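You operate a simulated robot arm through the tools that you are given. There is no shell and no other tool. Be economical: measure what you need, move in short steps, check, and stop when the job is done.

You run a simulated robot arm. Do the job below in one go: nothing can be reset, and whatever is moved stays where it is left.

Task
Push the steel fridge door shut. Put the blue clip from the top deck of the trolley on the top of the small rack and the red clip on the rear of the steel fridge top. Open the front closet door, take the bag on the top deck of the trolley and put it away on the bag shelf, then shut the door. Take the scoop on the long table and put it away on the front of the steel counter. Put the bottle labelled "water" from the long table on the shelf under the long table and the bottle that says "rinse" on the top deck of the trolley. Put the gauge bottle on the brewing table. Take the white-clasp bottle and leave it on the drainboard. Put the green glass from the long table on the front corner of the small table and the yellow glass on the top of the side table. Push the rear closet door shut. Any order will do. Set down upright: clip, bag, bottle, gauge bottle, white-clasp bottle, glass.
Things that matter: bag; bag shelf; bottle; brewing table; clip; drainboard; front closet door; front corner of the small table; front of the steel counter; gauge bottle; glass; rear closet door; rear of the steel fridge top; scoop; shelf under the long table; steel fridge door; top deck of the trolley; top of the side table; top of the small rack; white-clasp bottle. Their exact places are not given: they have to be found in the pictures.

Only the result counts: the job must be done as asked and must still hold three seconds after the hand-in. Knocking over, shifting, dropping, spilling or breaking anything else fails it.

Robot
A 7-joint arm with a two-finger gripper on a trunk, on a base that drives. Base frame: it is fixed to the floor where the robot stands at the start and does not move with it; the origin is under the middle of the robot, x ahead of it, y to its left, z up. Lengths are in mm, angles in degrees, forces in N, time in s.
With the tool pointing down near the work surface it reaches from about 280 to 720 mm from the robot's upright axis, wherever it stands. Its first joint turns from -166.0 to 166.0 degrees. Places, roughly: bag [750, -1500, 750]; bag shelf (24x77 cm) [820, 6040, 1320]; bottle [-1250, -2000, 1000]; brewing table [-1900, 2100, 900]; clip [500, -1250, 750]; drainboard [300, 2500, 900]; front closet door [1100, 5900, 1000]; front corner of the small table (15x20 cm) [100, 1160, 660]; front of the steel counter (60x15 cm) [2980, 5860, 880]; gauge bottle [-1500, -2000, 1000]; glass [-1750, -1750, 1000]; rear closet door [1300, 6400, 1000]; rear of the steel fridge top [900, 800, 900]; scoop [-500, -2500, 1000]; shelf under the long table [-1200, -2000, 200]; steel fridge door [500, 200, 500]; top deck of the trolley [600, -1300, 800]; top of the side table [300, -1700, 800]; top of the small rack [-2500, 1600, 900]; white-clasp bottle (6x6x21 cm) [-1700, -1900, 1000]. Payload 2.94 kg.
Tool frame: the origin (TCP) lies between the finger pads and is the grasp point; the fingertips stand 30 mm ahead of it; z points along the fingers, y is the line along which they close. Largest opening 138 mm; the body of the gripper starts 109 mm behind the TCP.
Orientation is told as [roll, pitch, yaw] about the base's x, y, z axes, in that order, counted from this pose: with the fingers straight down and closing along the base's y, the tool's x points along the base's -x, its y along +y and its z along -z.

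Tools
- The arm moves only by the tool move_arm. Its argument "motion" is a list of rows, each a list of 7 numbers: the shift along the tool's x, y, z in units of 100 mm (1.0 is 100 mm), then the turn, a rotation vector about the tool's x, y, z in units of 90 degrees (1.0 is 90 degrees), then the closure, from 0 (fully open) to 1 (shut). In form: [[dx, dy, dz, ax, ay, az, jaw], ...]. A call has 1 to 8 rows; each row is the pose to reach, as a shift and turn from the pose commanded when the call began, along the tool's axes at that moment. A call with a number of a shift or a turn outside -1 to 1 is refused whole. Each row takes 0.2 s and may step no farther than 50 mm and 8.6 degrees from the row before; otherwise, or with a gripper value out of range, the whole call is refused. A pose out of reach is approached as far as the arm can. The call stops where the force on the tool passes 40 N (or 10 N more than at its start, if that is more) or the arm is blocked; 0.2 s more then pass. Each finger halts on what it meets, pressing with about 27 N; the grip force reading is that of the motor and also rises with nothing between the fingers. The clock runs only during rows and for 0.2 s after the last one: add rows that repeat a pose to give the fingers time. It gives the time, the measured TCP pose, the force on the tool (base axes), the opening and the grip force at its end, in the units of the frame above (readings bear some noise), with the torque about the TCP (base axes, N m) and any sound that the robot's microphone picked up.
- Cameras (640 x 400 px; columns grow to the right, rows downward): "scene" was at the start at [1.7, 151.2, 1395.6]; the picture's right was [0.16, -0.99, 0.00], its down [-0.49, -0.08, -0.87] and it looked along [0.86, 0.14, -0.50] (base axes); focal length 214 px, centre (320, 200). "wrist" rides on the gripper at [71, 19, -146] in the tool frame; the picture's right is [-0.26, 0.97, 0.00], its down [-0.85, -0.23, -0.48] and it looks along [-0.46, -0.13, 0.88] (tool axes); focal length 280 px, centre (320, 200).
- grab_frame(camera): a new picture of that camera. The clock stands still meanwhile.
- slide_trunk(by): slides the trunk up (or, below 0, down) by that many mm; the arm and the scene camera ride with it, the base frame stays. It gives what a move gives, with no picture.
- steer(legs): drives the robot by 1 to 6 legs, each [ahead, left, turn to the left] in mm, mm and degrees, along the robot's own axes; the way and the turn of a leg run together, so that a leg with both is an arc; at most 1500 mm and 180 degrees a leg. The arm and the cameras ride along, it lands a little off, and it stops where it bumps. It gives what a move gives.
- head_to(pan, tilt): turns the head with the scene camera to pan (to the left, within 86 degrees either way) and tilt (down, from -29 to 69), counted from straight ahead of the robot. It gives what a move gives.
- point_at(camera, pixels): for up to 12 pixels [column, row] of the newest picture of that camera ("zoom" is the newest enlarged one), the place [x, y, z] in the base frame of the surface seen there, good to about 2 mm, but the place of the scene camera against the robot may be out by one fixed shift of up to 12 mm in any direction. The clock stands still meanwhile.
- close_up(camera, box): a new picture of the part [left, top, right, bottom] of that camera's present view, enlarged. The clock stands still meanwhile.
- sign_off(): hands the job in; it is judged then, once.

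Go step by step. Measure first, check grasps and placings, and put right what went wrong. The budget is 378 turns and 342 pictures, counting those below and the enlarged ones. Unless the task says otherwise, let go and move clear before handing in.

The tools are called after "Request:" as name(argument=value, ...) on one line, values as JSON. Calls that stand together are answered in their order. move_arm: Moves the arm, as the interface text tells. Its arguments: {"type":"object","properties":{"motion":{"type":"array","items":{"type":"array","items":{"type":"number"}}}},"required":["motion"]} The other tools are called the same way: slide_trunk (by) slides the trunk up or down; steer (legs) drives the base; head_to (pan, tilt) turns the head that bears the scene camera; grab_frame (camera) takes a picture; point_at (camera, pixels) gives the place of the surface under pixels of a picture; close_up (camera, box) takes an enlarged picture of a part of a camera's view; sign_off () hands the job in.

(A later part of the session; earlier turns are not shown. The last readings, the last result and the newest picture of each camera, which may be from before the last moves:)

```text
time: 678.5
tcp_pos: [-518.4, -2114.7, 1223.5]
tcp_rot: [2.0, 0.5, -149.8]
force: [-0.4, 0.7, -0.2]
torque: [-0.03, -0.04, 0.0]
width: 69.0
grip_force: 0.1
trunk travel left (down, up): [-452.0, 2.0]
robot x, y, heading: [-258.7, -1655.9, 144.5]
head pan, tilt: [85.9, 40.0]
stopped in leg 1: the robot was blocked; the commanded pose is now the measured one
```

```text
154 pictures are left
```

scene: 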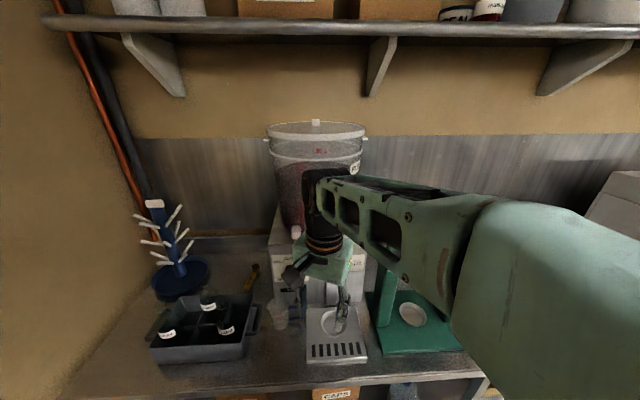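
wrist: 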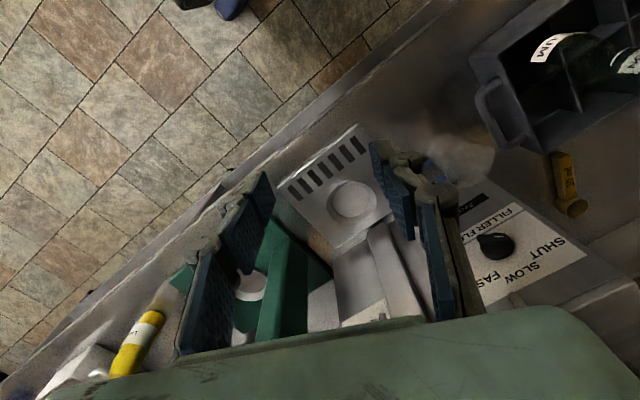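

I bumped (probably the side table behind me). Move off, approach with more lateral offset; verify the table afterwards.

Request:
steer(legs=[[60, 0, 0], [0, 280, 0], [-180, 0, 0]])

Request:
grab_frame(camera="wrist")

Request:
grab_frame(camera="scene")

```text
time: 680.9
tcp_pos: [-630.0, -2175.8, 1220.4]
tcp_rot: [1.4, 2.1, -149.1]
force: [4.6, 6.1, 0.7]
torque: [-0.33, 0.08, 0.17]
width: 66.6
grip_force: 0.0
trunk travel left (down, up): [-452.0, 2.0]
robot x, y, heading: [-376.7, -1726.2, 144.7]
head pan, tilt: [85.9, 40.0]
stopped in leg 2: the force on the tool passed its limit at 51 N (the readings are from after the stop); the commanded pose is now the measured one
```

```text
153 pictures are left
```

wrist: 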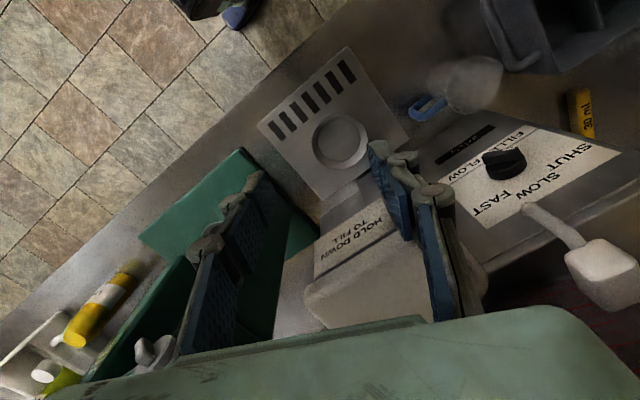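

```text
152 pictures are left
```

scene: 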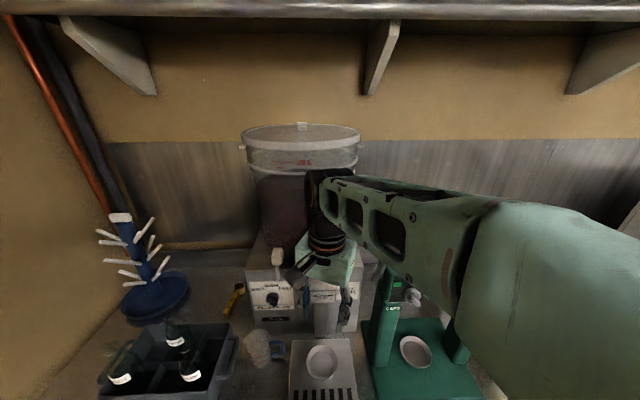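

The gripper touched the capper/filler. Back straight out.

Request:
steer(legs=[[0, -150, 0]])

Request:
grab_frame(camera="scene")

Request:
close_up(camera="scene", box=[220, 160, 500, 390])

```text
time: 682.8
tcp_pos: [-546.2, -2053.4, 1218.7]
tcp_rot: [1.3, 2.0, -149.4]
force: [0.1, -0.1, -0.3]
torque: [0.01, 0.02, 0.0]
width: 69.2
grip_force: 0.0
trunk travel left (down, up): [-452.0, 2.0]
robot x, y, heading: [-290.0, -1597.5, 144.7]
head pan, tilt: [85.9, 40.0]
```

```text
151 pictures are left
```

scene: 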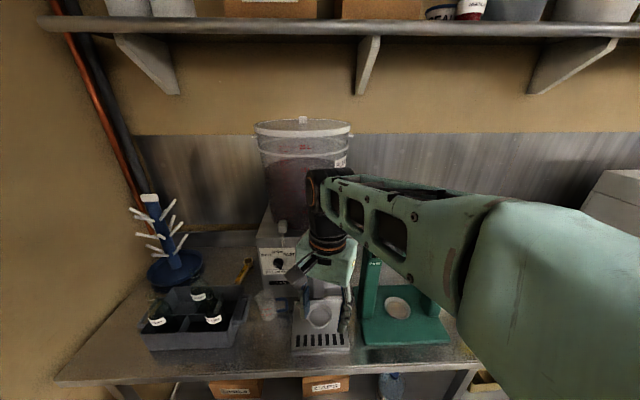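

```text
1.74 times, centred on (360, 275) of scene
```

zoom: 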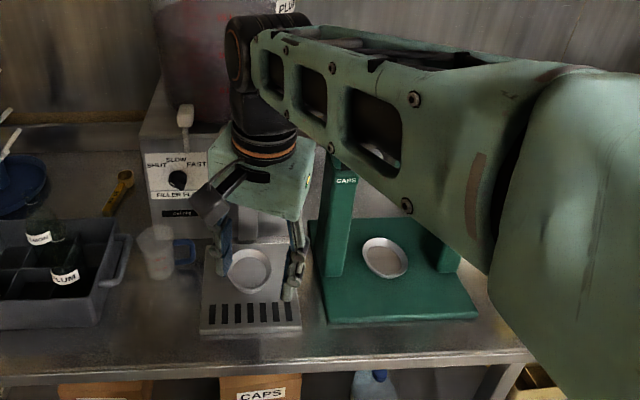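

Request:
move_arm(motion=[[0.33, 0.32, 0, 0, 0, 0, 0.5], [0.65, 0.64, 0, 0, 0, 0, 0.5], [0.98, 0.95, 0, 0, 0, 0, 0.5]])

Request:
move_arm(motion=[[0.33, 0.32, 0, 0, 0, 0, 0.5], [0.65, 0.64, 0, 0, 0, 0, 0.5], [0.98, 0.95, 0, 0, 0, 0, 0.5]])

Request:
steer(legs=[[0, 200, 0]])

Request:
grab_frame(camera="scene")

Request:
grab_frame(camera="wrist")

```text
time: 683.6
tcp_pos: [-412.1, -2087.7, 1223.6]
tcp_rot: [1.3, 2.1, -149.4]
force: [0.0, -0.1, -0.2]
torque: [0.02, 0.06, -0.02]
width: 68.9
grip_force: 0.0
trunk travel left (down, up): [-452.0, 2.0]
robot x, y, heading: [-294.4, -1598.4, 144.7]
head pan, tilt: [85.9, 40.0]
```

```text
time: 684.6
tcp_pos: [-329.6, -2118.3, 1236.5]
tcp_rot: [1.6, 1.6, -154.5]
force: [-1.8, 0.2, 0.0]
torque: [0.0, -0.05, 0.02]
width: 69.0
grip_force: 0.1
trunk travel left (down, up): [-452.0, 2.0]
robot x, y, heading: [-291.0, -1600.2, 144.7]
head pan, tilt: [85.9, 40.0]
stopped in row 3: the arm was blocked; the commanded pose is now the measured one
```

```text
time: 687.0
tcp_pos: [-443.6, -2284.6, 1235.4]
tcp_rot: [1.5, 1.8, -154.2]
force: [0.2, -0.3, 1.0]
torque: [0.06, 0.01, -0.01]
width: 69.0
grip_force: 0.0
trunk travel left (down, up): [-452.0, 2.0]
robot x, y, heading: [-406.0, -1766.0, 144.5]
head pan, tilt: [85.9, 40.0]
```

```text
149 pictures are left
```

scene: 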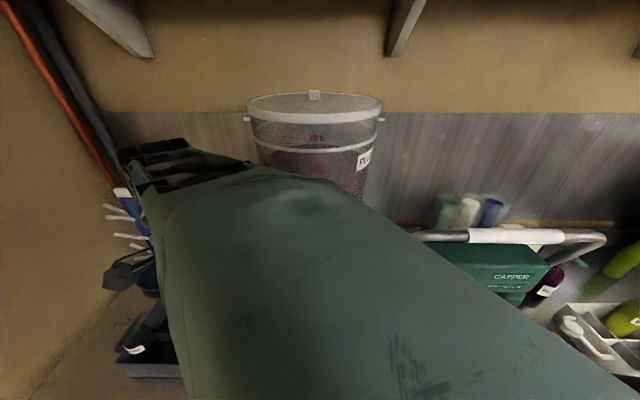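

```text
148 pictures are left
```

wrist: 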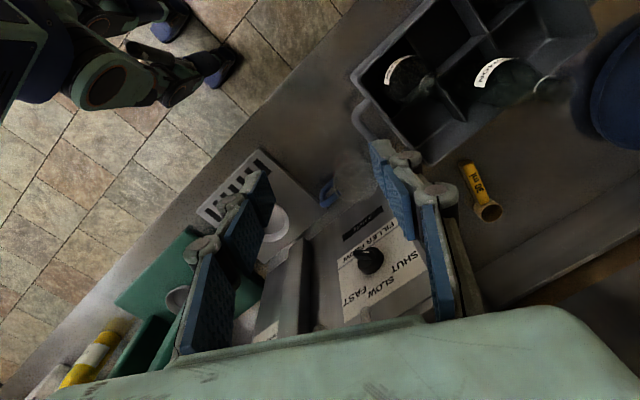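

Request:
steer(legs=[[-115, 0, 0], [0, 80, 0]])

Request:
grab_frame(camera="wrist")

Request:
grab_frame(camera="scene")

```text
time: 689.2
tcp_pos: [-395.9, -2415.3, 1232.8]
tcp_rot: [1.4, 1.8, -154.2]
force: [-0.4, 0.0, 0.6]
torque: [-0.01, 0.05, -0.01]
width: 68.9
grip_force: 0.0
trunk travel left (down, up): [-452.0, 2.0]
robot x, y, heading: [-358.5, -1899.7, 144.7]
head pan, tilt: [85.9, 40.0]
```

```text
147 pictures are left
```

wrist: 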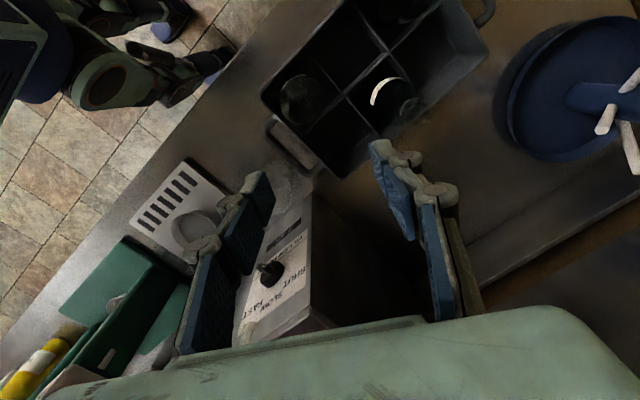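

```text
146 pictures are left
```

scene: 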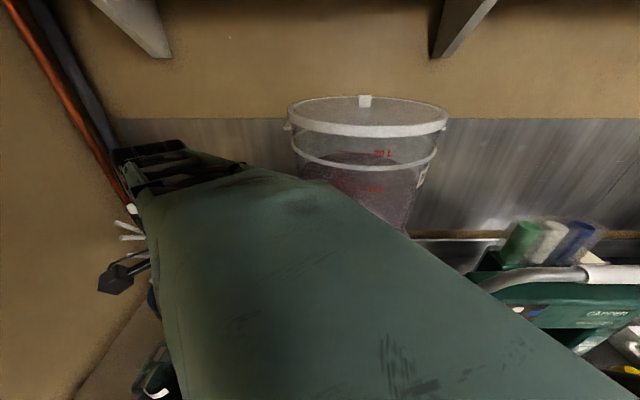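

Request:
point_at(camera="wrist", pixels=[[540, 60], [600, 90], [606, 118], [632, 85], [630, 150], [300, 100], [390, 90], [310, 200], [270, 265], [400, 280], [330, 290], [470, 190]])

```text
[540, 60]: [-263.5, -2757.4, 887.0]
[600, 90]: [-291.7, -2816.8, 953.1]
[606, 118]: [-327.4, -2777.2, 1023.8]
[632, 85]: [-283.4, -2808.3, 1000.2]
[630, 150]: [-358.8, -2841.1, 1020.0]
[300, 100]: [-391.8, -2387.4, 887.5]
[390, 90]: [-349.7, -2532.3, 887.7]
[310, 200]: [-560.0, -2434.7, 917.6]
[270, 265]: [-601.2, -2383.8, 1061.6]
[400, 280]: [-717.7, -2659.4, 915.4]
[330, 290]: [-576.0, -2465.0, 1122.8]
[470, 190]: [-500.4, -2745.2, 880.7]
```

Request:
steer(legs=[[-55, 42, 0]])

```text
time: 690.3
tcp_pos: [-375.6, -2482.3, 1233.7]
tcp_rot: [1.4, 1.7, -154.4]
force: [0.1, 0.3, 1.0]
torque: [0.02, 0.01, 0.0]
width: 68.9
grip_force: 0.1
trunk travel left (down, up): [-452.0, 2.0]
robot x, y, heading: [-338.7, -1963.9, 144.9]
head pan, tilt: [85.9, 40.0]
```

Request:
move_arm(motion=[[-0.4, 0.08, 0, 0, 0, 0, 0.5], [-0.8, 0.15, 0, 0, 0, 0, 0.5], [-0.96, 0.18, 0, 0, 0, 0, 0.5]])

Request:
move_arm(motion=[[-0.4, 0.08, 0, 0, 0, -0.09, 0.5], [-0.8, 0.15, 0, 0, 0, -0.18, 0.5], [-0.95, 0.18, 0, 0, 0, -0.19, 0.5]])

Request:
grab_frame(camera="wrist")

```text
time: 691.1
tcp_pos: [-453.5, -2539.1, 1231.4]
tcp_rot: [1.4, 1.7, -154.4]
force: [0.7, -0.2, 0.4]
torque: [0.03, 0.0, 0.0]
width: 69.1
grip_force: 0.0
trunk travel left (down, up): [-452.0, 2.0]
robot x, y, heading: [-336.3, -1966.1, 144.8]
head pan, tilt: [85.9, 40.0]
```

```text
time: 692.1
tcp_pos: [-560.7, -2575.2, 1240.0]
tcp_rot: [2.6, 0.4, -140.1]
force: [0.1, 0.1, -0.2]
torque: [-0.01, -0.02, 0.01]
width: 69.1
grip_force: 0.0
out of reach, approached as far as the arm can: row 3
trunk travel left (down, up): [-452.0, 2.0]
robot x, y, heading: [-333.4, -1963.6, 144.6]
head pan, tilt: [85.9, 40.0]
stopped in row 3: the arm was blocked; the commanded pose is now the measured one
```

```text
145 pictures are left
```

wrist: 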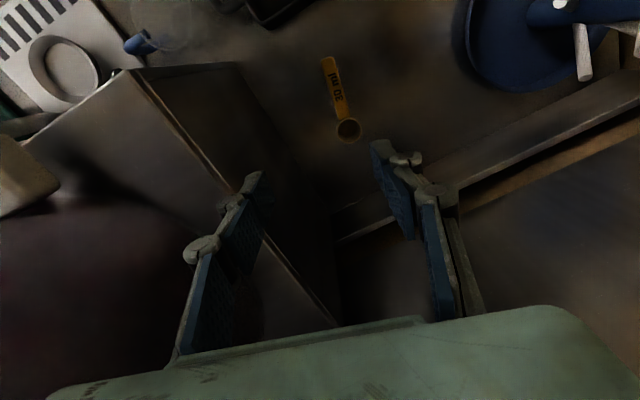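

Request:
point_at(camera="wrist", pixels=[[330, 65], [337, 85], [342, 108], [348, 130], [330, 85], [345, 84], [336, 75], [325, 60]])

```text
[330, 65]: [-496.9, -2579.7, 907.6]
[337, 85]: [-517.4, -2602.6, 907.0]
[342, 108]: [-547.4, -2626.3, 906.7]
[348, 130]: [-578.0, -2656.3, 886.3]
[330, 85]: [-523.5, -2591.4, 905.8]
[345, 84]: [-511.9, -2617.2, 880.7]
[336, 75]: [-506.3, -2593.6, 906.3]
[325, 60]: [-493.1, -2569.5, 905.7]
```

Request:
steer(legs=[[-47, 0, 0]])

Request:
slide_trunk(by=-220)

Request:
grab_frame(camera="wrist")

```text
time: 693.0
tcp_pos: [-520.6, -2604.2, 1239.4]
tcp_rot: [2.4, 0.5, -139.8]
force: [0.6, -0.8, 0.5]
torque: [0.04, 0.0, 0.0]
width: 69.0
grip_force: 0.2
trunk travel left (down, up): [-452.0, 2.0]
robot x, y, heading: [-300.9, -1992.2, 144.7]
head pan, tilt: [85.9, 40.0]
```

```text
time: 695.3
tcp_pos: [-522.1, -2603.8, 1019.5]
tcp_rot: [2.7, 0.5, -139.9]
force: [-0.6, -0.8, -0.6]
torque: [0.0, -0.01, 0.01]
width: 69.1
grip_force: 0.1
trunk travel left (down, up): [-232.0, 222.0]
robot x, y, heading: [-304.5, -1988.5, 144.5]
head pan, tilt: [85.9, 40.0]
```

```text
144 pictures are left
```

wrist: 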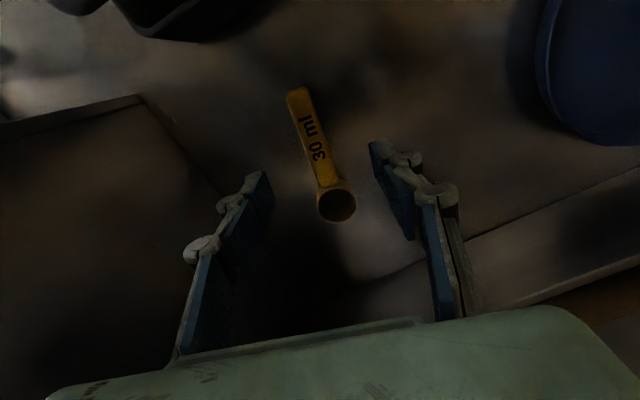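

Request:
slide_trunk(by=-106)

Request:
move_arm(motion=[[0, 0, 0, 0, 0, 0, 0.7], [0, 0, 0, 0, 0, 0, 0.85], [0, 0, 0, 0, 0, 0, 1], [0, 0, 0, 0, 0, 0, 1], [0, 0, 0, 0, 0, 0, 1]])

Request:
slide_trunk(by=60)

Request:
grab_frame(camera="wrist")

```text
time: 696.7
tcp_pos: [-521.1, -2603.5, 913.2]
tcp_rot: [2.5, 0.5, -139.9]
force: [-0.3, -0.1, -0.6]
torque: [-0.04, 0.01, 0.03]
width: 69.0
grip_force: 0.0
trunk travel left (down, up): [-126.0, 328.0]
robot x, y, heading: [-300.0, -1990.7, 144.7]
head pan, tilt: [85.9, 40.0]
```

```text
time: 697.9
tcp_pos: [-521.8, -2603.1, 914.2]
tcp_rot: [2.5, 0.5, -139.9]
force: [-1.0, 0.5, 0.8]
torque: [0.01, 0.06, -0.03]
width: 21.1
grip_force: 26.9
trunk travel left (down, up): [-126.0, 328.0]
robot x, y, heading: [-299.1, -1992.8, 144.2]
head pan, tilt: [85.9, 40.0]
```

```text
time: 698.9
tcp_pos: [-522.1, -2604.5, 972.8]
tcp_rot: [2.6, 0.5, -139.9]
force: [-0.1, 1.0, -0.4]
torque: [0.02, 0.0, 0.01]
width: 20.9
grip_force: 27.1
trunk travel left (down, up): [-186.0, 268.0]
robot x, y, heading: [-301.7, -1990.9, 144.7]
head pan, tilt: [85.9, 40.0]
```

```text
143 pictures are left
```

wrist: 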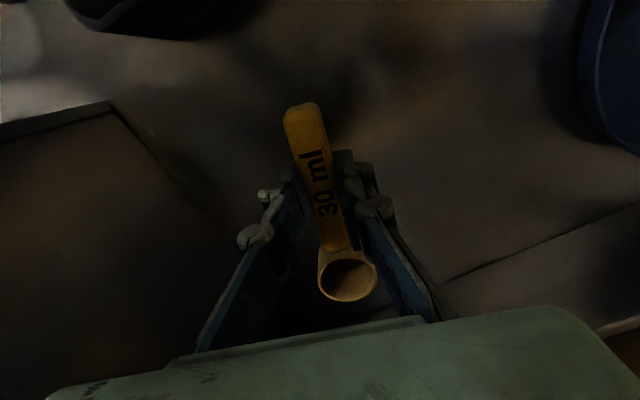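

Scoop held. Raise, back out and retract the arm before passing the machines.

Request:
slide_trunk(by=265)

Request:
steer(legs=[[0, -140, 0]])

Request:
move_arm(motion=[[0.33, -0.08, 0, 0, 0, 0, 1], [0.66, -0.16, 0, 0, 0, 0, 1], [0.97, -0.24, 0, 0, 0, 0, 1]])

Request:
move_arm(motion=[[0.33, -0.08, 0, 0, 0, 0, 1], [0.66, -0.16, 0, 0, 0, 0, 1], [0.97, -0.24, 0, 0, 0, 0, 1]])

Request:
grab_frame(camera="scene")

```text
time: 701.6
tcp_pos: [-521.7, -2603.8, 1238.0]
tcp_rot: [2.5, 0.5, -139.8]
force: [-0.2, -0.2, -0.1]
torque: [0.0, 0.0, -0.03]
width: 20.9
grip_force: 27.5
trunk travel left (down, up): [-451.0, 3.0]
robot x, y, heading: [-302.2, -1986.6, 144.8]
head pan, tilt: [85.9, 40.0]
```

```text
time: 703.4
tcp_pos: [-450.8, -2500.3, 1237.1]
tcp_rot: [2.7, 0.5, -140.0]
force: [-0.3, -0.8, -0.6]
torque: [0.02, -0.01, -0.02]
width: 21.1
grip_force: 26.8
trunk travel left (down, up): [-451.0, 3.0]
robot x, y, heading: [-229.9, -1885.1, 144.5]
head pan, tilt: [85.9, 40.0]
stopped in leg 1: the robot was blocked; the commanded pose is now the measured one
```

```text
time: 704.2
tcp_pos: [-392.5, -2417.8, 1239.2]
tcp_rot: [2.6, 0.4, -140.0]
force: [-0.2, 0.1, -0.1]
torque: [0.04, 0.03, -0.02]
width: 20.7
grip_force: 27.1
trunk travel left (down, up): [-451.0, 3.0]
robot x, y, heading: [-230.7, -1887.4, 144.7]
head pan, tilt: [85.9, 40.0]
```

```text
time: 704.9
tcp_pos: [-343.3, -2347.5, 1154.8]
tcp_rot: [-0.4, 10.5, -140.1]
force: [0.8, 0.5, 0.3]
torque: [0.07, 0.01, 0.03]
width: 20.9
grip_force: 26.8
trunk travel left (down, up): [-451.0, 3.0]
robot x, y, heading: [-228.5, -1889.4, 144.9]
head pan, tilt: [85.9, 40.0]
stopped in row 3: the arm was blocked; the commanded pose is now the measured one
```

```text
142 pictures are left
```

scene: 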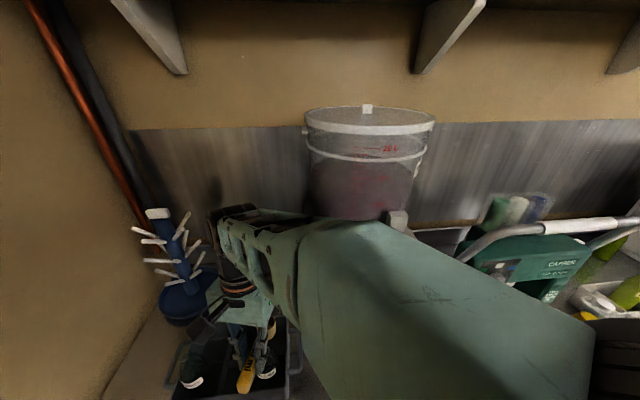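

The arm sagged near a joint limit; restore height and orientation while moving to an easier posture.

Request:
move_arm(motion=[[0, 0, -0.3, 0, -0.04, 0, 1], [0, 0, -0.6, 0, -0.08, 0, 1], [0, 0, -0.9, 0, -0.115, 0, 1]])

Request:
grab_frame(camera="wrist")

```text
time: 705.7
tcp_pos: [-359.6, -2357.3, 1234.0]
tcp_rot: [-0.9, 1.6, -140.8]
force: [-0.6, -0.2, -0.5]
torque: [0.01, 0.0, -0.01]
width: 21.0
grip_force: 27.1
trunk travel left (down, up): [-451.0, 3.0]
robot x, y, heading: [-231.6, -1886.5, 144.9]
head pan, tilt: [85.9, 40.0]
```

```text
141 pictures are left
```

wrist: 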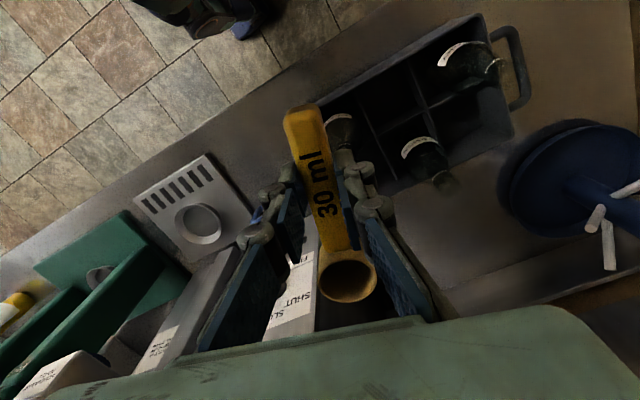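

Request:
move_arm(motion=[[-0.03, -0.35, 0, 0, 0, 0, 1], [-0.06, -0.7, 0, 0, 0, 0, 1], [-0.1, -1.0, 0, 0, 0, 0, 1]])

Request:
move_arm(motion=[[0, -0.3, 0, 0, 0, 0, 1], [0, -0.5, 0, 0, 0, 0, 1]])

Request:
steer(legs=[[300, 15, 0]])

Request:
grab_frame(camera="scene")

```text
time: 706.5
tcp_pos: [-425.6, -2289.8, 1239.0]
tcp_rot: [-0.3, 1.3, -140.1]
force: [0.4, 0.6, -0.8]
torque: [0.0, -0.01, -0.03]
width: 20.9
grip_force: 27.3
trunk travel left (down, up): [-451.0, 3.0]
robot x, y, heading: [-227.7, -1888.7, 144.8]
head pan, tilt: [85.9, 40.0]
```

```text
time: 707.1
tcp_pos: [-457.5, -2251.8, 1236.1]
tcp_rot: [0.0, 1.8, -140.2]
force: [0.4, -0.2, -0.2]
torque: [0.01, -0.01, -0.02]
width: 20.9
grip_force: 27.4
trunk travel left (down, up): [-451.0, 3.0]
robot x, y, heading: [-227.7, -1886.9, 144.6]
head pan, tilt: [85.9, 40.0]
```

```text
time: 708.7
tcp_pos: [-597.3, -2157.7, 1211.4]
tcp_rot: [1.0, 6.0, -138.5]
force: [11.6, -6.3, -3.2]
torque: [0.28, -0.24, 1.08]
width: 40.4
grip_force: 27.6
trunk travel left (down, up): [-451.0, 3.0]
robot x, y, heading: [-385.2, -1788.4, 145.0]
head pan, tilt: [85.9, 40.0]
stopped in leg 1: the force on the tool passed its limit at 44 N (the readings are from after the stop); the commanded pose is now the measured one
```

```text
140 pictures are left
```

scene: 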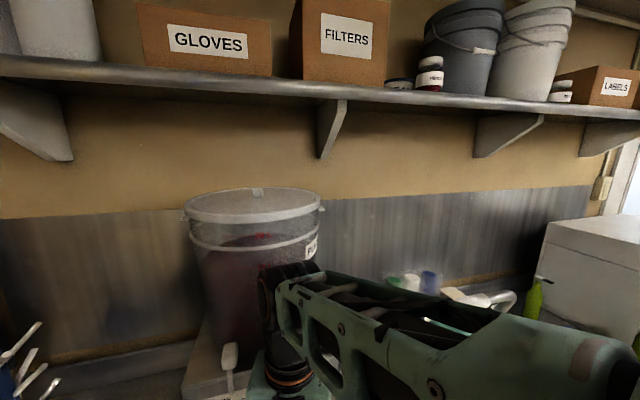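

Touched the capper/filler again. Look before moving.

Request:
grab_frame(camera="wrist")

```text
139 pictures are left
```

wrist: 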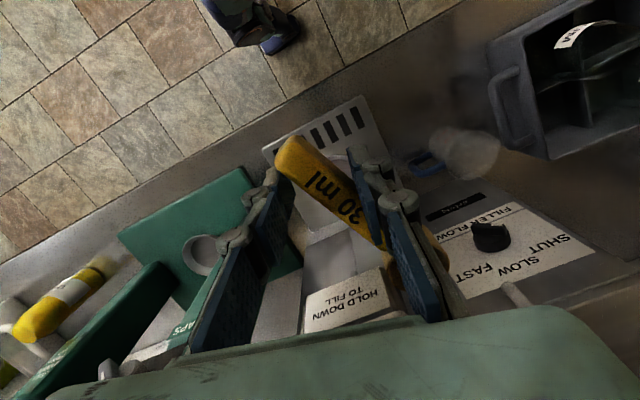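

Request:
steer(legs=[[-50, 0, 0]])

Request:
move_arm(motion=[[0.3, -0.07, -0.1, 0, 0, 0, 1], [0.6, -0.14, -0.2, 0, -0.03, 0, 1], [0.95, -0.21, -0.25, 0, -0.05, 0, 1]])

Request:
grab_frame(camera="wrist")

```text
time: 709.6
tcp_pos: [-560.0, -2185.2, 1215.5]
tcp_rot: [1.2, 5.5, -139.0]
force: [14.8, -5.1, 0.2]
torque: [-0.05, -0.07, 0.94]
width: 21.9
grip_force: 27.1
trunk travel left (down, up): [-451.0, 3.0]
robot x, y, heading: [-347.0, -1816.1, 145.1]
head pan, tilt: [85.9, 40.0]
```

```text
time: 710.3
tcp_pos: [-510.4, -2128.1, 1165.1]
tcp_rot: [4.2, 17.1, -137.0]
force: [-0.7, -0.1, 0.0]
torque: [0.02, -0.11, 0.02]
width: 21.0
grip_force: 26.9
trunk travel left (down, up): [-451.0, 3.0]
robot x, y, heading: [-344.0, -1816.6, 144.8]
head pan, tilt: [85.9, 40.0]
stopped in row 3: the arm was blocked; the commanded pose is now the measured one
```

```text
138 pictures are left
```

wrist: 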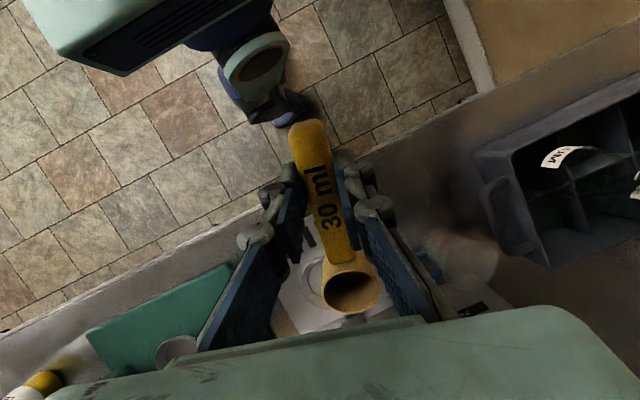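

Request:
steer(legs=[[50, -5, 0]])

Request:
grab_frame(camera="wrist")

Request:
head_to(pan=86, tilt=55)

Request:
grab_frame(camera="scene")

```text
time: 711.2
tcp_pos: [-547.4, -2095.8, 1165.8]
tcp_rot: [4.4, 17.0, -137.0]
force: [-0.5, 0.6, -0.7]
torque: [-0.02, -0.04, -0.01]
width: 20.8
grip_force: 26.9
trunk travel left (down, up): [-451.0, 3.0]
robot x, y, heading: [-378.2, -1783.6, 144.8]
head pan, tilt: [85.9, 40.0]
```

```text
137 pictures are left
```

wrist: 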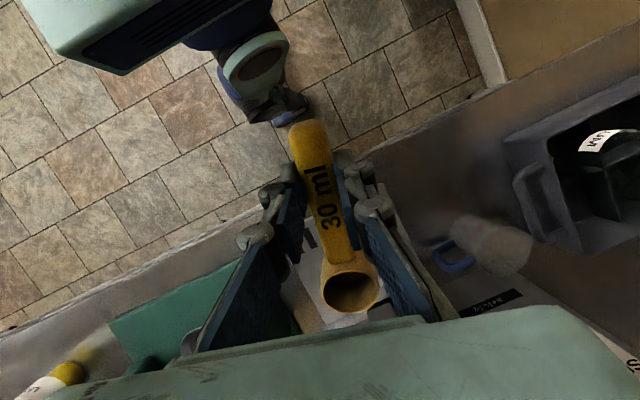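

```text
time: 712.0
tcp_pos: [-547.1, -2095.7, 1163.8]
tcp_rot: [4.3, 17.4, -137.1]
force: [0.7, -0.1, 0.2]
torque: [0.02, 0.04, -0.01]
width: 20.7
grip_force: 26.7
trunk travel left (down, up): [-451.0, 3.0]
robot x, y, heading: [-382.2, -1783.0, 144.8]
head pan, tilt: [85.9, 55.0]
```

```text
136 pictures are left
```

scene: 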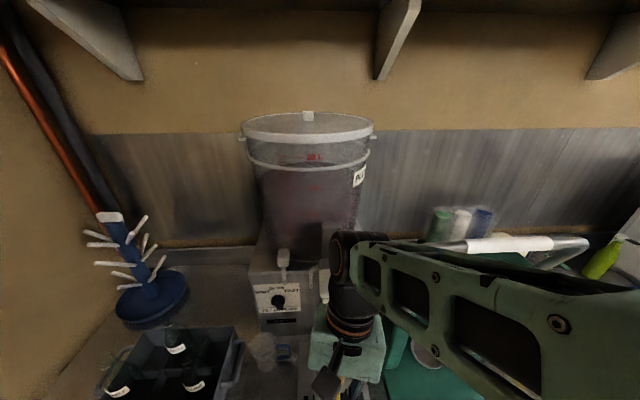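

Request:
steer(legs=[[35, -8, 0], [50, -120, 0], [0, -350, 0]])

Request:
head_to(pan=86, tilt=35)

Request:
grab_frame(camera="scene")

Request:
grab_frame(camera="wrist")

```text
time: 717.5
tcp_pos: [-326.9, -1642.9, 1163.3]
tcp_rot: [4.4, 17.6, -136.4]
force: [-0.2, -0.3, 0.1]
torque: [0.0, -0.03, 0.0]
width: 20.6
grip_force: 27.8
trunk travel left (down, up): [-451.0, 3.0]
robot x, y, heading: [-161.8, -1330.4, 145.5]
head pan, tilt: [85.9, 55.0]
```

```text
time: 718.4
tcp_pos: [-328.9, -1642.7, 1162.4]
tcp_rot: [4.4, 17.8, -136.6]
force: [0.5, -1.3, -0.1]
torque: [0.06, -0.01, 0.02]
width: 20.9
grip_force: 27.1
trunk travel left (down, up): [-451.0, 3.0]
robot x, y, heading: [-164.6, -1330.7, 145.4]
head pan, tilt: [85.9, 35.0]
```

```text
135 pictures are left
```

scene: 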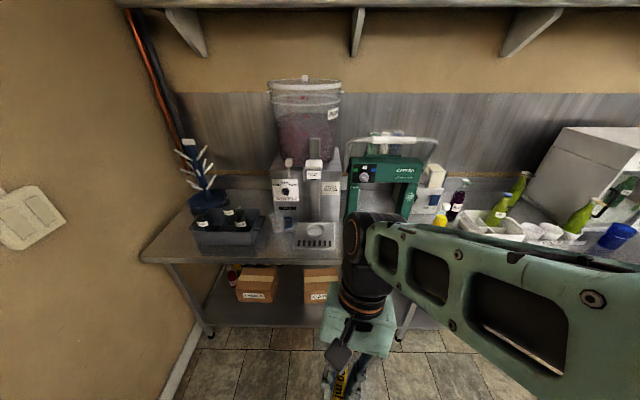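

```text
134 pictures are left
```

wrist: 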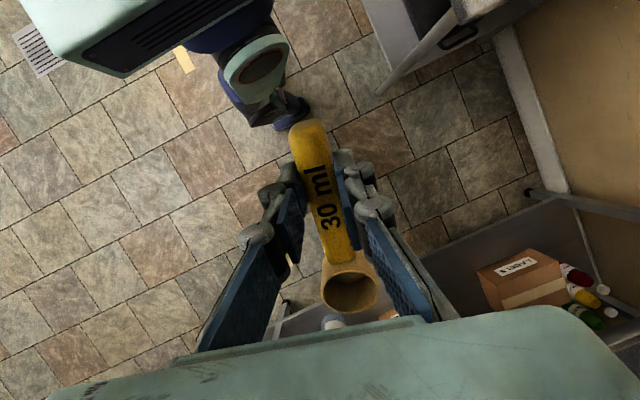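

Check that capper and filler haven't moved: measure their corners.

Request:
close_up(camera="scene", box=[250, 120, 460, 260])

Request:
point_at(camera="zoom", pixels=[[487, 155], [492, 120], [320, 120], [320, 280], [470, 250], [160, 345], [280, 345], [110, 190], [200, 160], [240, 290]])

```text
2.86 times, centred on (355, 190) of scene
```

zoom: 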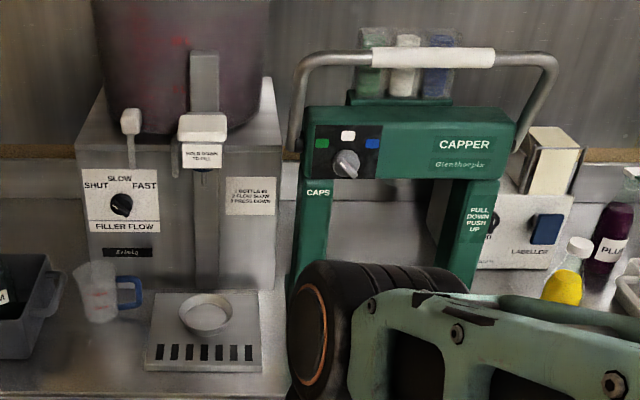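

```text
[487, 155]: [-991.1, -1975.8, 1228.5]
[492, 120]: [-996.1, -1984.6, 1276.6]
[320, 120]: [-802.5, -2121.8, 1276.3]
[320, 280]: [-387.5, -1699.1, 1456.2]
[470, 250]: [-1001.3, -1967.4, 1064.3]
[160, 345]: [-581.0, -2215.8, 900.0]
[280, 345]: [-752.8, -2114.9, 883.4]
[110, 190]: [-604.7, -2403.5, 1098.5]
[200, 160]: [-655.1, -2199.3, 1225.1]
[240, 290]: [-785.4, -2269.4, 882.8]
```

Capper and filler are unmoved. Turn toward the aisle and check the side table's glass on the way.

Request:
steer(legs=[[0, 0, -91]])

Request:
head_to(pan=-86, tilt=30)

Request:
grab_frame(camera="scene")

```text
time: 722.6
tcp_pos: [-474.8, -1158.8, 1161.7]
tcp_rot: [4.4, 17.6, 131.8]
force: [0.7, 0.7, -0.6]
torque: [0.01, -0.01, -0.02]
width: 20.9
grip_force: 27.1
trunk travel left (down, up): [-451.0, 3.0]
robot x, y, heading: [-168.8, -1330.3, 53.7]
head pan, tilt: [85.9, 35.0]
```

```text
time: 725.2
tcp_pos: [-475.3, -1160.2, 1162.9]
tcp_rot: [4.4, 17.8, 132.0]
force: [0.0, -0.3, -0.5]
torque: [0.0, -0.01, -0.02]
width: 20.8
grip_force: 27.1
trunk travel left (down, up): [-451.0, 3.0]
robot x, y, heading: [-165.2, -1327.8, 53.7]
head pan, tilt: [-85.9, 30.0]
```

```text
132 pictures are left
```

scene: 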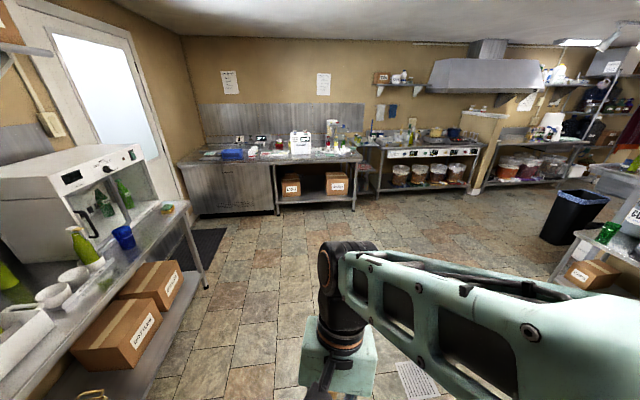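

Request:
grab_frame(camera="scene")

```text
131 pictures are left
```

scene: 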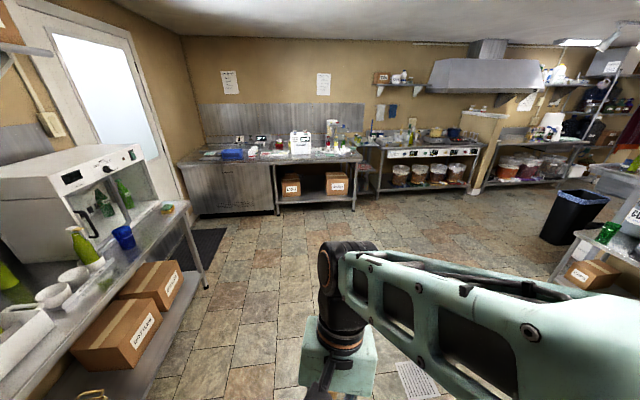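

Request:
head_to(pan=0, tilt=30)

Request:
grab_frame(camera="scene")

```text
time: 726.8
tcp_pos: [-474.1, -1158.6, 1162.3]
tcp_rot: [4.4, 17.5, 131.9]
force: [-0.2, 0.0, -0.8]
torque: [-0.01, -0.02, -0.02]
width: 21.0
grip_force: 27.1
trunk travel left (down, up): [-451.0, 3.0]
robot x, y, heading: [-162.6, -1332.9, 53.6]
head pan, tilt: [0.0, 30.0]
```

```text
130 pictures are left
```

scene: 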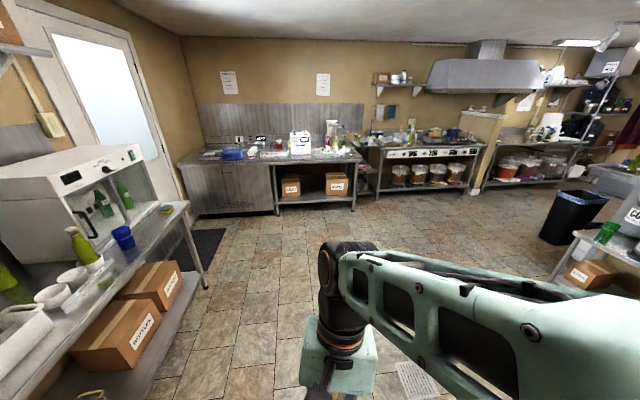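

Request:
move_arm(motion=[[-0.3, 0.1, -0.1, 0, -0.06, 0, 1], [-0.6, 0.2, -0.2, 0, -0.13, 0, 1], [-0.95, 0.3, -0.3, 0, -0.195, 0, 1]])

Request:
head_to(pan=-80, tilt=30)

Request:
grab_frame(camera="scene")

```text
time: 727.6
tcp_pos: [-564.5, -1101.1, 1162.7]
tcp_rot: [4.2, -0.1, 130.6]
force: [0.3, 0.4, -1.2]
torque: [-0.01, -0.01, 0.01]
width: 20.8
grip_force: 27.4
trunk travel left (down, up): [-451.0, 3.0]
robot x, y, heading: [-166.3, -1330.0, 53.6]
head pan, tilt: [0.0, 30.0]
```

```text
time: 729.2
tcp_pos: [-563.3, -1100.6, 1161.9]
tcp_rot: [4.2, 0.1, 130.5]
force: [-0.5, 0.4, 0.3]
torque: [-0.02, -0.05, 0.02]
width: 21.0
grip_force: 27.0
trunk travel left (down, up): [-451.0, 3.0]
robot x, y, heading: [-166.8, -1329.7, 53.6]
head pan, tilt: [-80.0, 30.0]
```

```text
129 pictures are left
```

scene: 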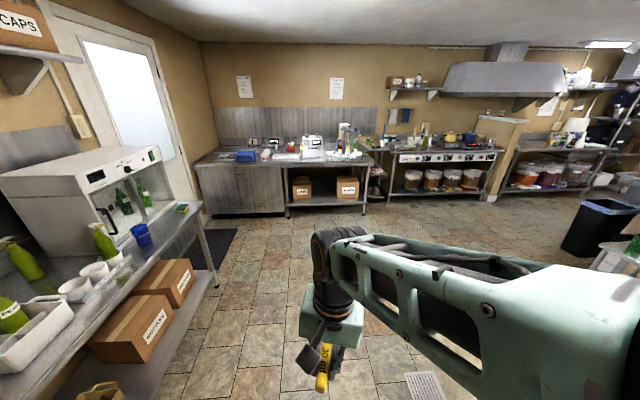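

Request:
move_arm(motion=[[-0.4, 0.1, 0, 0, 0, 0, 1], [-0.8, 0.2, 0, 0, 0, 0, 1], [-0.95, 0.25, 0, 0, 0, 0, 1]])

Request:
head_to(pan=-70, tilt=35)

Request:
grab_frame(camera="scene")

```text
time: 730.0
tcp_pos: [-644.7, -1045.9, 1166.0]
tcp_rot: [4.2, 0.4, 130.5]
force: [-0.2, -0.4, 0.2]
torque: [-0.05, 0.02, -0.01]
width: 20.8
grip_force: 26.3
trunk travel left (down, up): [-451.0, 3.0]
robot x, y, heading: [-166.7, -1326.5, 53.7]
head pan, tilt: [-80.0, 30.0]
```

```text
time: 730.7
tcp_pos: [-644.6, -1046.5, 1166.1]
tcp_rot: [4.2, 0.2, 130.5]
force: [-0.1, 0.9, -0.3]
torque: [0.02, 0.01, -0.02]
width: 21.0
grip_force: 26.7
trunk travel left (down, up): [-451.0, 3.0]
robot x, y, heading: [-163.2, -1332.0, 53.6]
head pan, tilt: [-70.0, 35.0]
```

```text
128 pictures are left
```

scene: 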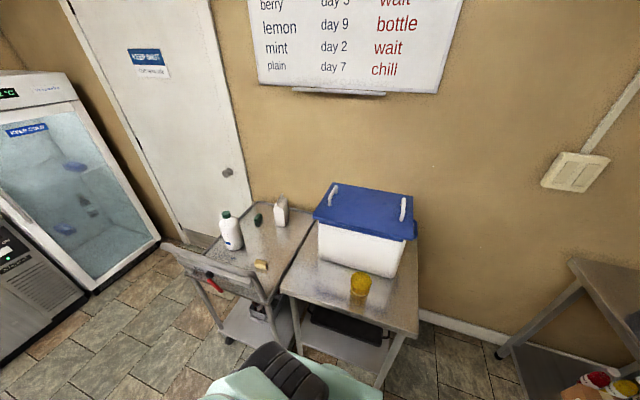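

Request:
point_at(camera="scene", pixels=[[350, 285], [371, 285], [361, 295], [415, 330], [283, 288], [230, 230], [230, 250], [268, 305]])

Request:
close_up(camera="scene", box=[260, 180, 440, 350])

```text
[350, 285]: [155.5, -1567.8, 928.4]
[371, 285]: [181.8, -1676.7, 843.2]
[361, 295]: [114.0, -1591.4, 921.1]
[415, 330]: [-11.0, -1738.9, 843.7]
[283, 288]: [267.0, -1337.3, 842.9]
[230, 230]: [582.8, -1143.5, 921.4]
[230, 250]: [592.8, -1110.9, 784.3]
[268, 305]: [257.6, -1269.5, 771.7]
```

```text
2.35 times, centred on (350, 265) of scene
```

zoom: 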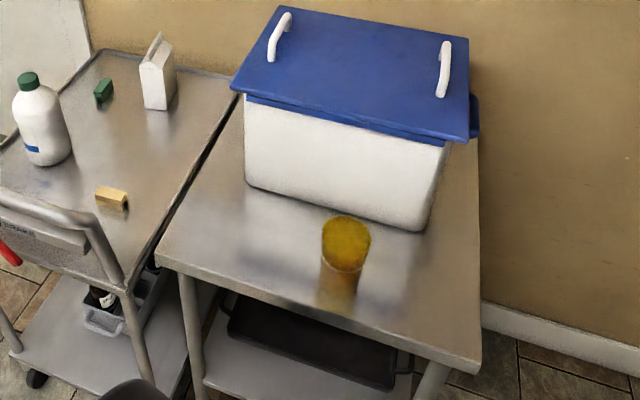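

Side table and glass are unmoved. Now drive up the aisle toward the closets and steel counter.

Request:
steer(legs=[[525, 800, 0], [525, 800, 0], [525, 800, 0], [1300, 0, 0]])

Request:
head_to(pan=0, tilt=15)

Request:
grab_frame(camera="scene")

```text
time: 758.4
tcp_pos: [-879.2, 2695.5, 1166.4]
tcp_rot: [4.2, 0.2, 131.4]
force: [-0.1, 0.8, -0.4]
torque: [0.03, 0.01, 0.02]
width: 20.8
grip_force: 27.2
trunk travel left (down, up): [-451.0, 3.0]
robot x, y, heading: [-397.9, 2418.4, 54.5]
head pan, tilt: [-70.0, 35.0]
```

```text
time: 759.8
tcp_pos: [-878.5, 2697.1, 1165.6]
tcp_rot: [4.2, 0.3, 131.4]
force: [-0.4, 0.6, -0.7]
torque: [0.04, 0.01, 0.0]
width: 21.0
grip_force: 27.7
trunk travel left (down, up): [-451.0, 3.0]
robot x, y, heading: [-396.7, 2419.5, 54.5]
head pan, tilt: [0.0, 15.0]
```

```text
126 pictures are left
```

scene: 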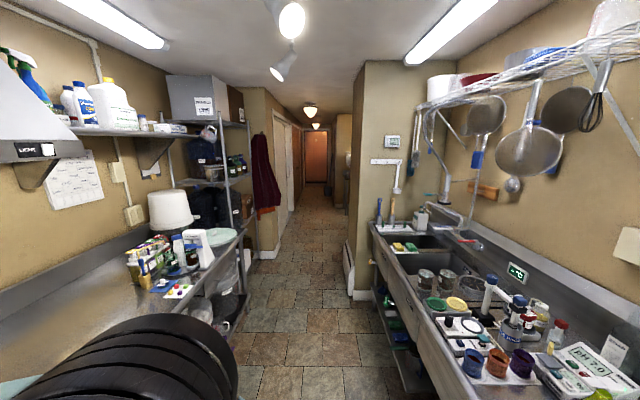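

Request:
point_at(camera="scene", pixels=[[280, 150], [292, 150], [296, 140], [315, 165], [345, 175], [262, 200], [355, 290], [250, 260], [320, 180], [349, 160], [288, 200], [330, 240]])

Request:
close_up(camera="scene", box=[230, 90, 380, 230])

```text
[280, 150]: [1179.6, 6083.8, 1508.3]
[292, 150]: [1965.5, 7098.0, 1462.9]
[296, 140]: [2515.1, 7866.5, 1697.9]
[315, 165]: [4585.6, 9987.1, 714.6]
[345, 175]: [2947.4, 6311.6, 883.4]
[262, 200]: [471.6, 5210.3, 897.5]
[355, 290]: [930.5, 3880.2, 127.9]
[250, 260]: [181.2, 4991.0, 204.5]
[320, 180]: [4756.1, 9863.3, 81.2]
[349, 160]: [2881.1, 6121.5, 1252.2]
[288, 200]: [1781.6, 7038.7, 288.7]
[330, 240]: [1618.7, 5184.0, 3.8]
```

```text
2.86 times, centred on (305, 160) of scene
```

zoom: 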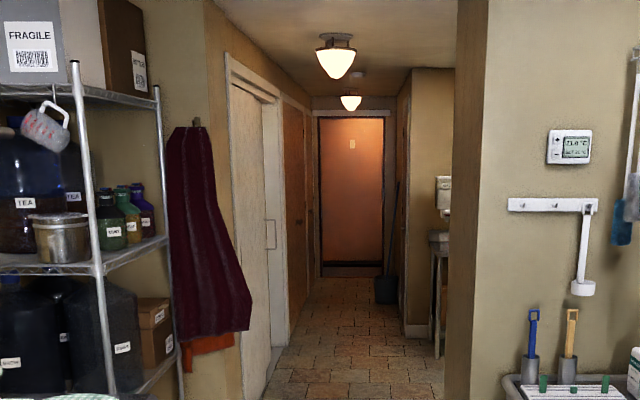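

The corridor leads on; closet doors are on its left wall, the steel counter to the right. I swing the arm forward for the narrow corridor.

Request:
move_arm(motion=[[-0.02, -0.12, 0, 0, 0, 0.09, 1], [-0.05, -0.25, 0, 0, 0, 0.18, 1], [-0.07, -0.37, 0, 0, 0, 0.27, 1], [-0.09, -0.5, 0, 0, 0, 0.36, 1], [-0.11, -0.62, 0, 0, 0, 0.45, 1], [-0.14, -0.74, 0, 0, 0, 0.54, 1], [-0.16, -0.86, 0, 0, 0, 0.63, 1], [-0.18, -0.98, 0, 0, 0, 0.72, 1]])

Request:
move_arm(motion=[[-0.3, -0.25, 0, 0, 0, 0, 1], [-0.6, -0.5, 0, 0, 0, 0, 1], [-0.96, -0.77, 0, 0, 0, 0, 1]])

Request:
move_arm(motion=[[-0.25, -0.33, 0, 0, 0, 0, 1], [-0.5, -0.66, 0, 0, 0, 0, 1], [-0.76, -0.98, 0, 0, 0, 0, 1]])

Request:
move_arm(motion=[[-0.25, -0.33, 0, 0, 0, 0, 1], [-0.5, -0.66, 0, 0, 0, 0, 1], [-0.76, -0.98, 0, 0, 0, 0, 1]])

```text
time: 761.6
tcp_pos: [-820.4, 2773.7, 1159.4]
tcp_rot: [1.5, 3.9, 66.5]
force: [0.1, 0.1, 0.1]
torque: [0.0, 0.0, -0.03]
width: 20.7
grip_force: 26.9
trunk travel left (down, up): [-451.0, 3.0]
robot x, y, heading: [-399.0, 2418.9, 54.4]
head pan, tilt: [0.0, 15.0]
```

```text
time: 762.4
tcp_pos: [-709.9, 2831.2, 1153.3]
tcp_rot: [1.6, 3.9, 66.6]
force: [-0.8, 0.7, 0.5]
torque: [-0.03, 0.02, -0.03]
width: 20.9
grip_force: 27.4
trunk travel left (down, up): [-451.0, 3.0]
robot x, y, heading: [-395.6, 2420.4, 54.6]
head pan, tilt: [0.0, 15.0]
```

```text
time: 763.2
tcp_pos: [-591.4, 2861.1, 1146.0]
tcp_rot: [1.7, 4.0, 66.7]
force: [0.4, -0.7, 0.6]
torque: [0.01, 0.0, -0.01]
width: 20.9
grip_force: 27.1
trunk travel left (down, up): [-451.0, 3.0]
robot x, y, heading: [-397.1, 2423.1, 54.5]
head pan, tilt: [0.0, 15.0]
```

```text
time: 764.0
tcp_pos: [-469.2, 2888.5, 1136.8]
tcp_rot: [1.6, 3.9, 66.7]
force: [0.1, -1.0, 0.1]
torque: [0.02, 0.0, 0.0]
width: 20.8
grip_force: 27.1
trunk travel left (down, up): [-451.0, 3.0]
robot x, y, heading: [-401.1, 2419.2, 54.6]
head pan, tilt: [0.0, 15.0]
```

Request:
steer(legs=[[1390, 130, 0], [1300, 80, 0]])

Request:
grab_frame(camera="scene")

Request:
head_to(pan=-50, tilt=25)

Request:
grab_frame(camera="scene")

```text
time: 777.1
tcp_pos: [945.5, 5200.2, 1136.5]
tcp_rot: [1.6, 3.9, 66.5]
force: [-0.1, -0.1, -0.4]
torque: [-0.07, 0.02, 0.02]
width: 20.9
grip_force: 27.3
trunk travel left (down, up): [-451.0, 3.0]
robot x, y, heading: [1012.5, 4733.8, 54.5]
head pan, tilt: [0.0, 15.0]
```

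```text
124 pictures are left
```

scene: 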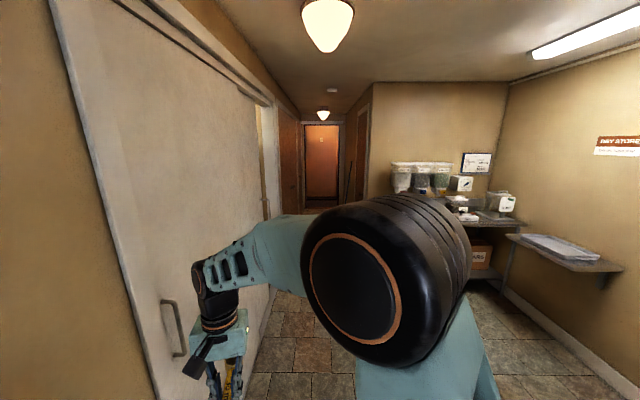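

```text
time: 778.3
tcp_pos: [945.8, 5201.0, 1137.5]
tcp_rot: [1.6, 3.8, 66.6]
force: [0.3, -0.3, -0.7]
torque: [0.01, -0.02, 0.0]
width: 21.2
grip_force: 27.2
trunk travel left (down, up): [-451.0, 3.0]
robot x, y, heading: [1015.8, 4735.5, 54.7]
head pan, tilt: [-50.0, 25.0]
```

```text
123 pictures are left
```

scene: 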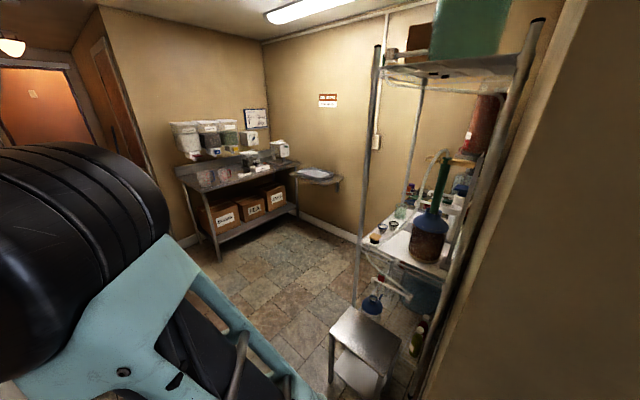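

Request:
point_at(camera="scene", pixels=[[180, 175], [215, 190], [298, 165], [250, 172], [200, 183], [225, 165], [190, 175], [265, 168], [218, 255], [300, 215], [235, 178], [280, 172]])

Request:
close_up(camera="scene", box=[160, 100, 350, 250])

```text
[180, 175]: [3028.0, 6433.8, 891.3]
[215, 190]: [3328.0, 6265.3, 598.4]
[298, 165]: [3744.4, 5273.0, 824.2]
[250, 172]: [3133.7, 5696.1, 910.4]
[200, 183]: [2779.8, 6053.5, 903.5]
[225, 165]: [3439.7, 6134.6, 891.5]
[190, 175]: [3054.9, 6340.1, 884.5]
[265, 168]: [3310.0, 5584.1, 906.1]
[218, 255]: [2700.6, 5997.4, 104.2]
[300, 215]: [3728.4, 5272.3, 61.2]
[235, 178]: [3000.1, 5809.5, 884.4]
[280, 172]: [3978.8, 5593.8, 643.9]
```

```text
2.67 times, centred on (255, 175) of scene
```

zoom: 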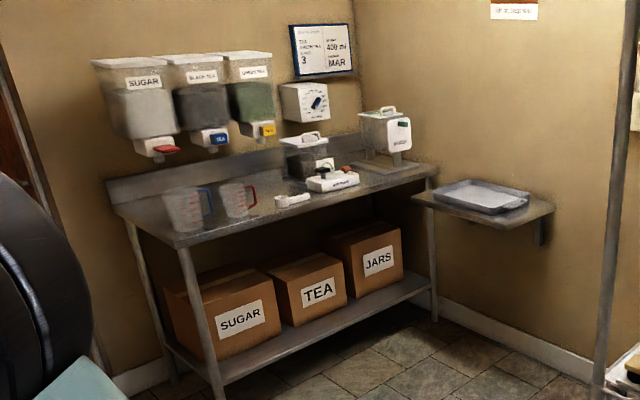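

Request:
point_at(camera="scene", pixels=[[357, 270], [332, 380], [335, 320], [400, 345], [430, 380], [290, 280], [230, 330], [520, 60]])

```text
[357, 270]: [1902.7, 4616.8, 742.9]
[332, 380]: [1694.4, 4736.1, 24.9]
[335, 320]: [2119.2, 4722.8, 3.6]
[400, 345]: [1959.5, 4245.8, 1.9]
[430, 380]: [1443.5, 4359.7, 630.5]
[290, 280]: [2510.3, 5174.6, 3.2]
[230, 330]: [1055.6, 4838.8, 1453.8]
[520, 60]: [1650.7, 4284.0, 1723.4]
```

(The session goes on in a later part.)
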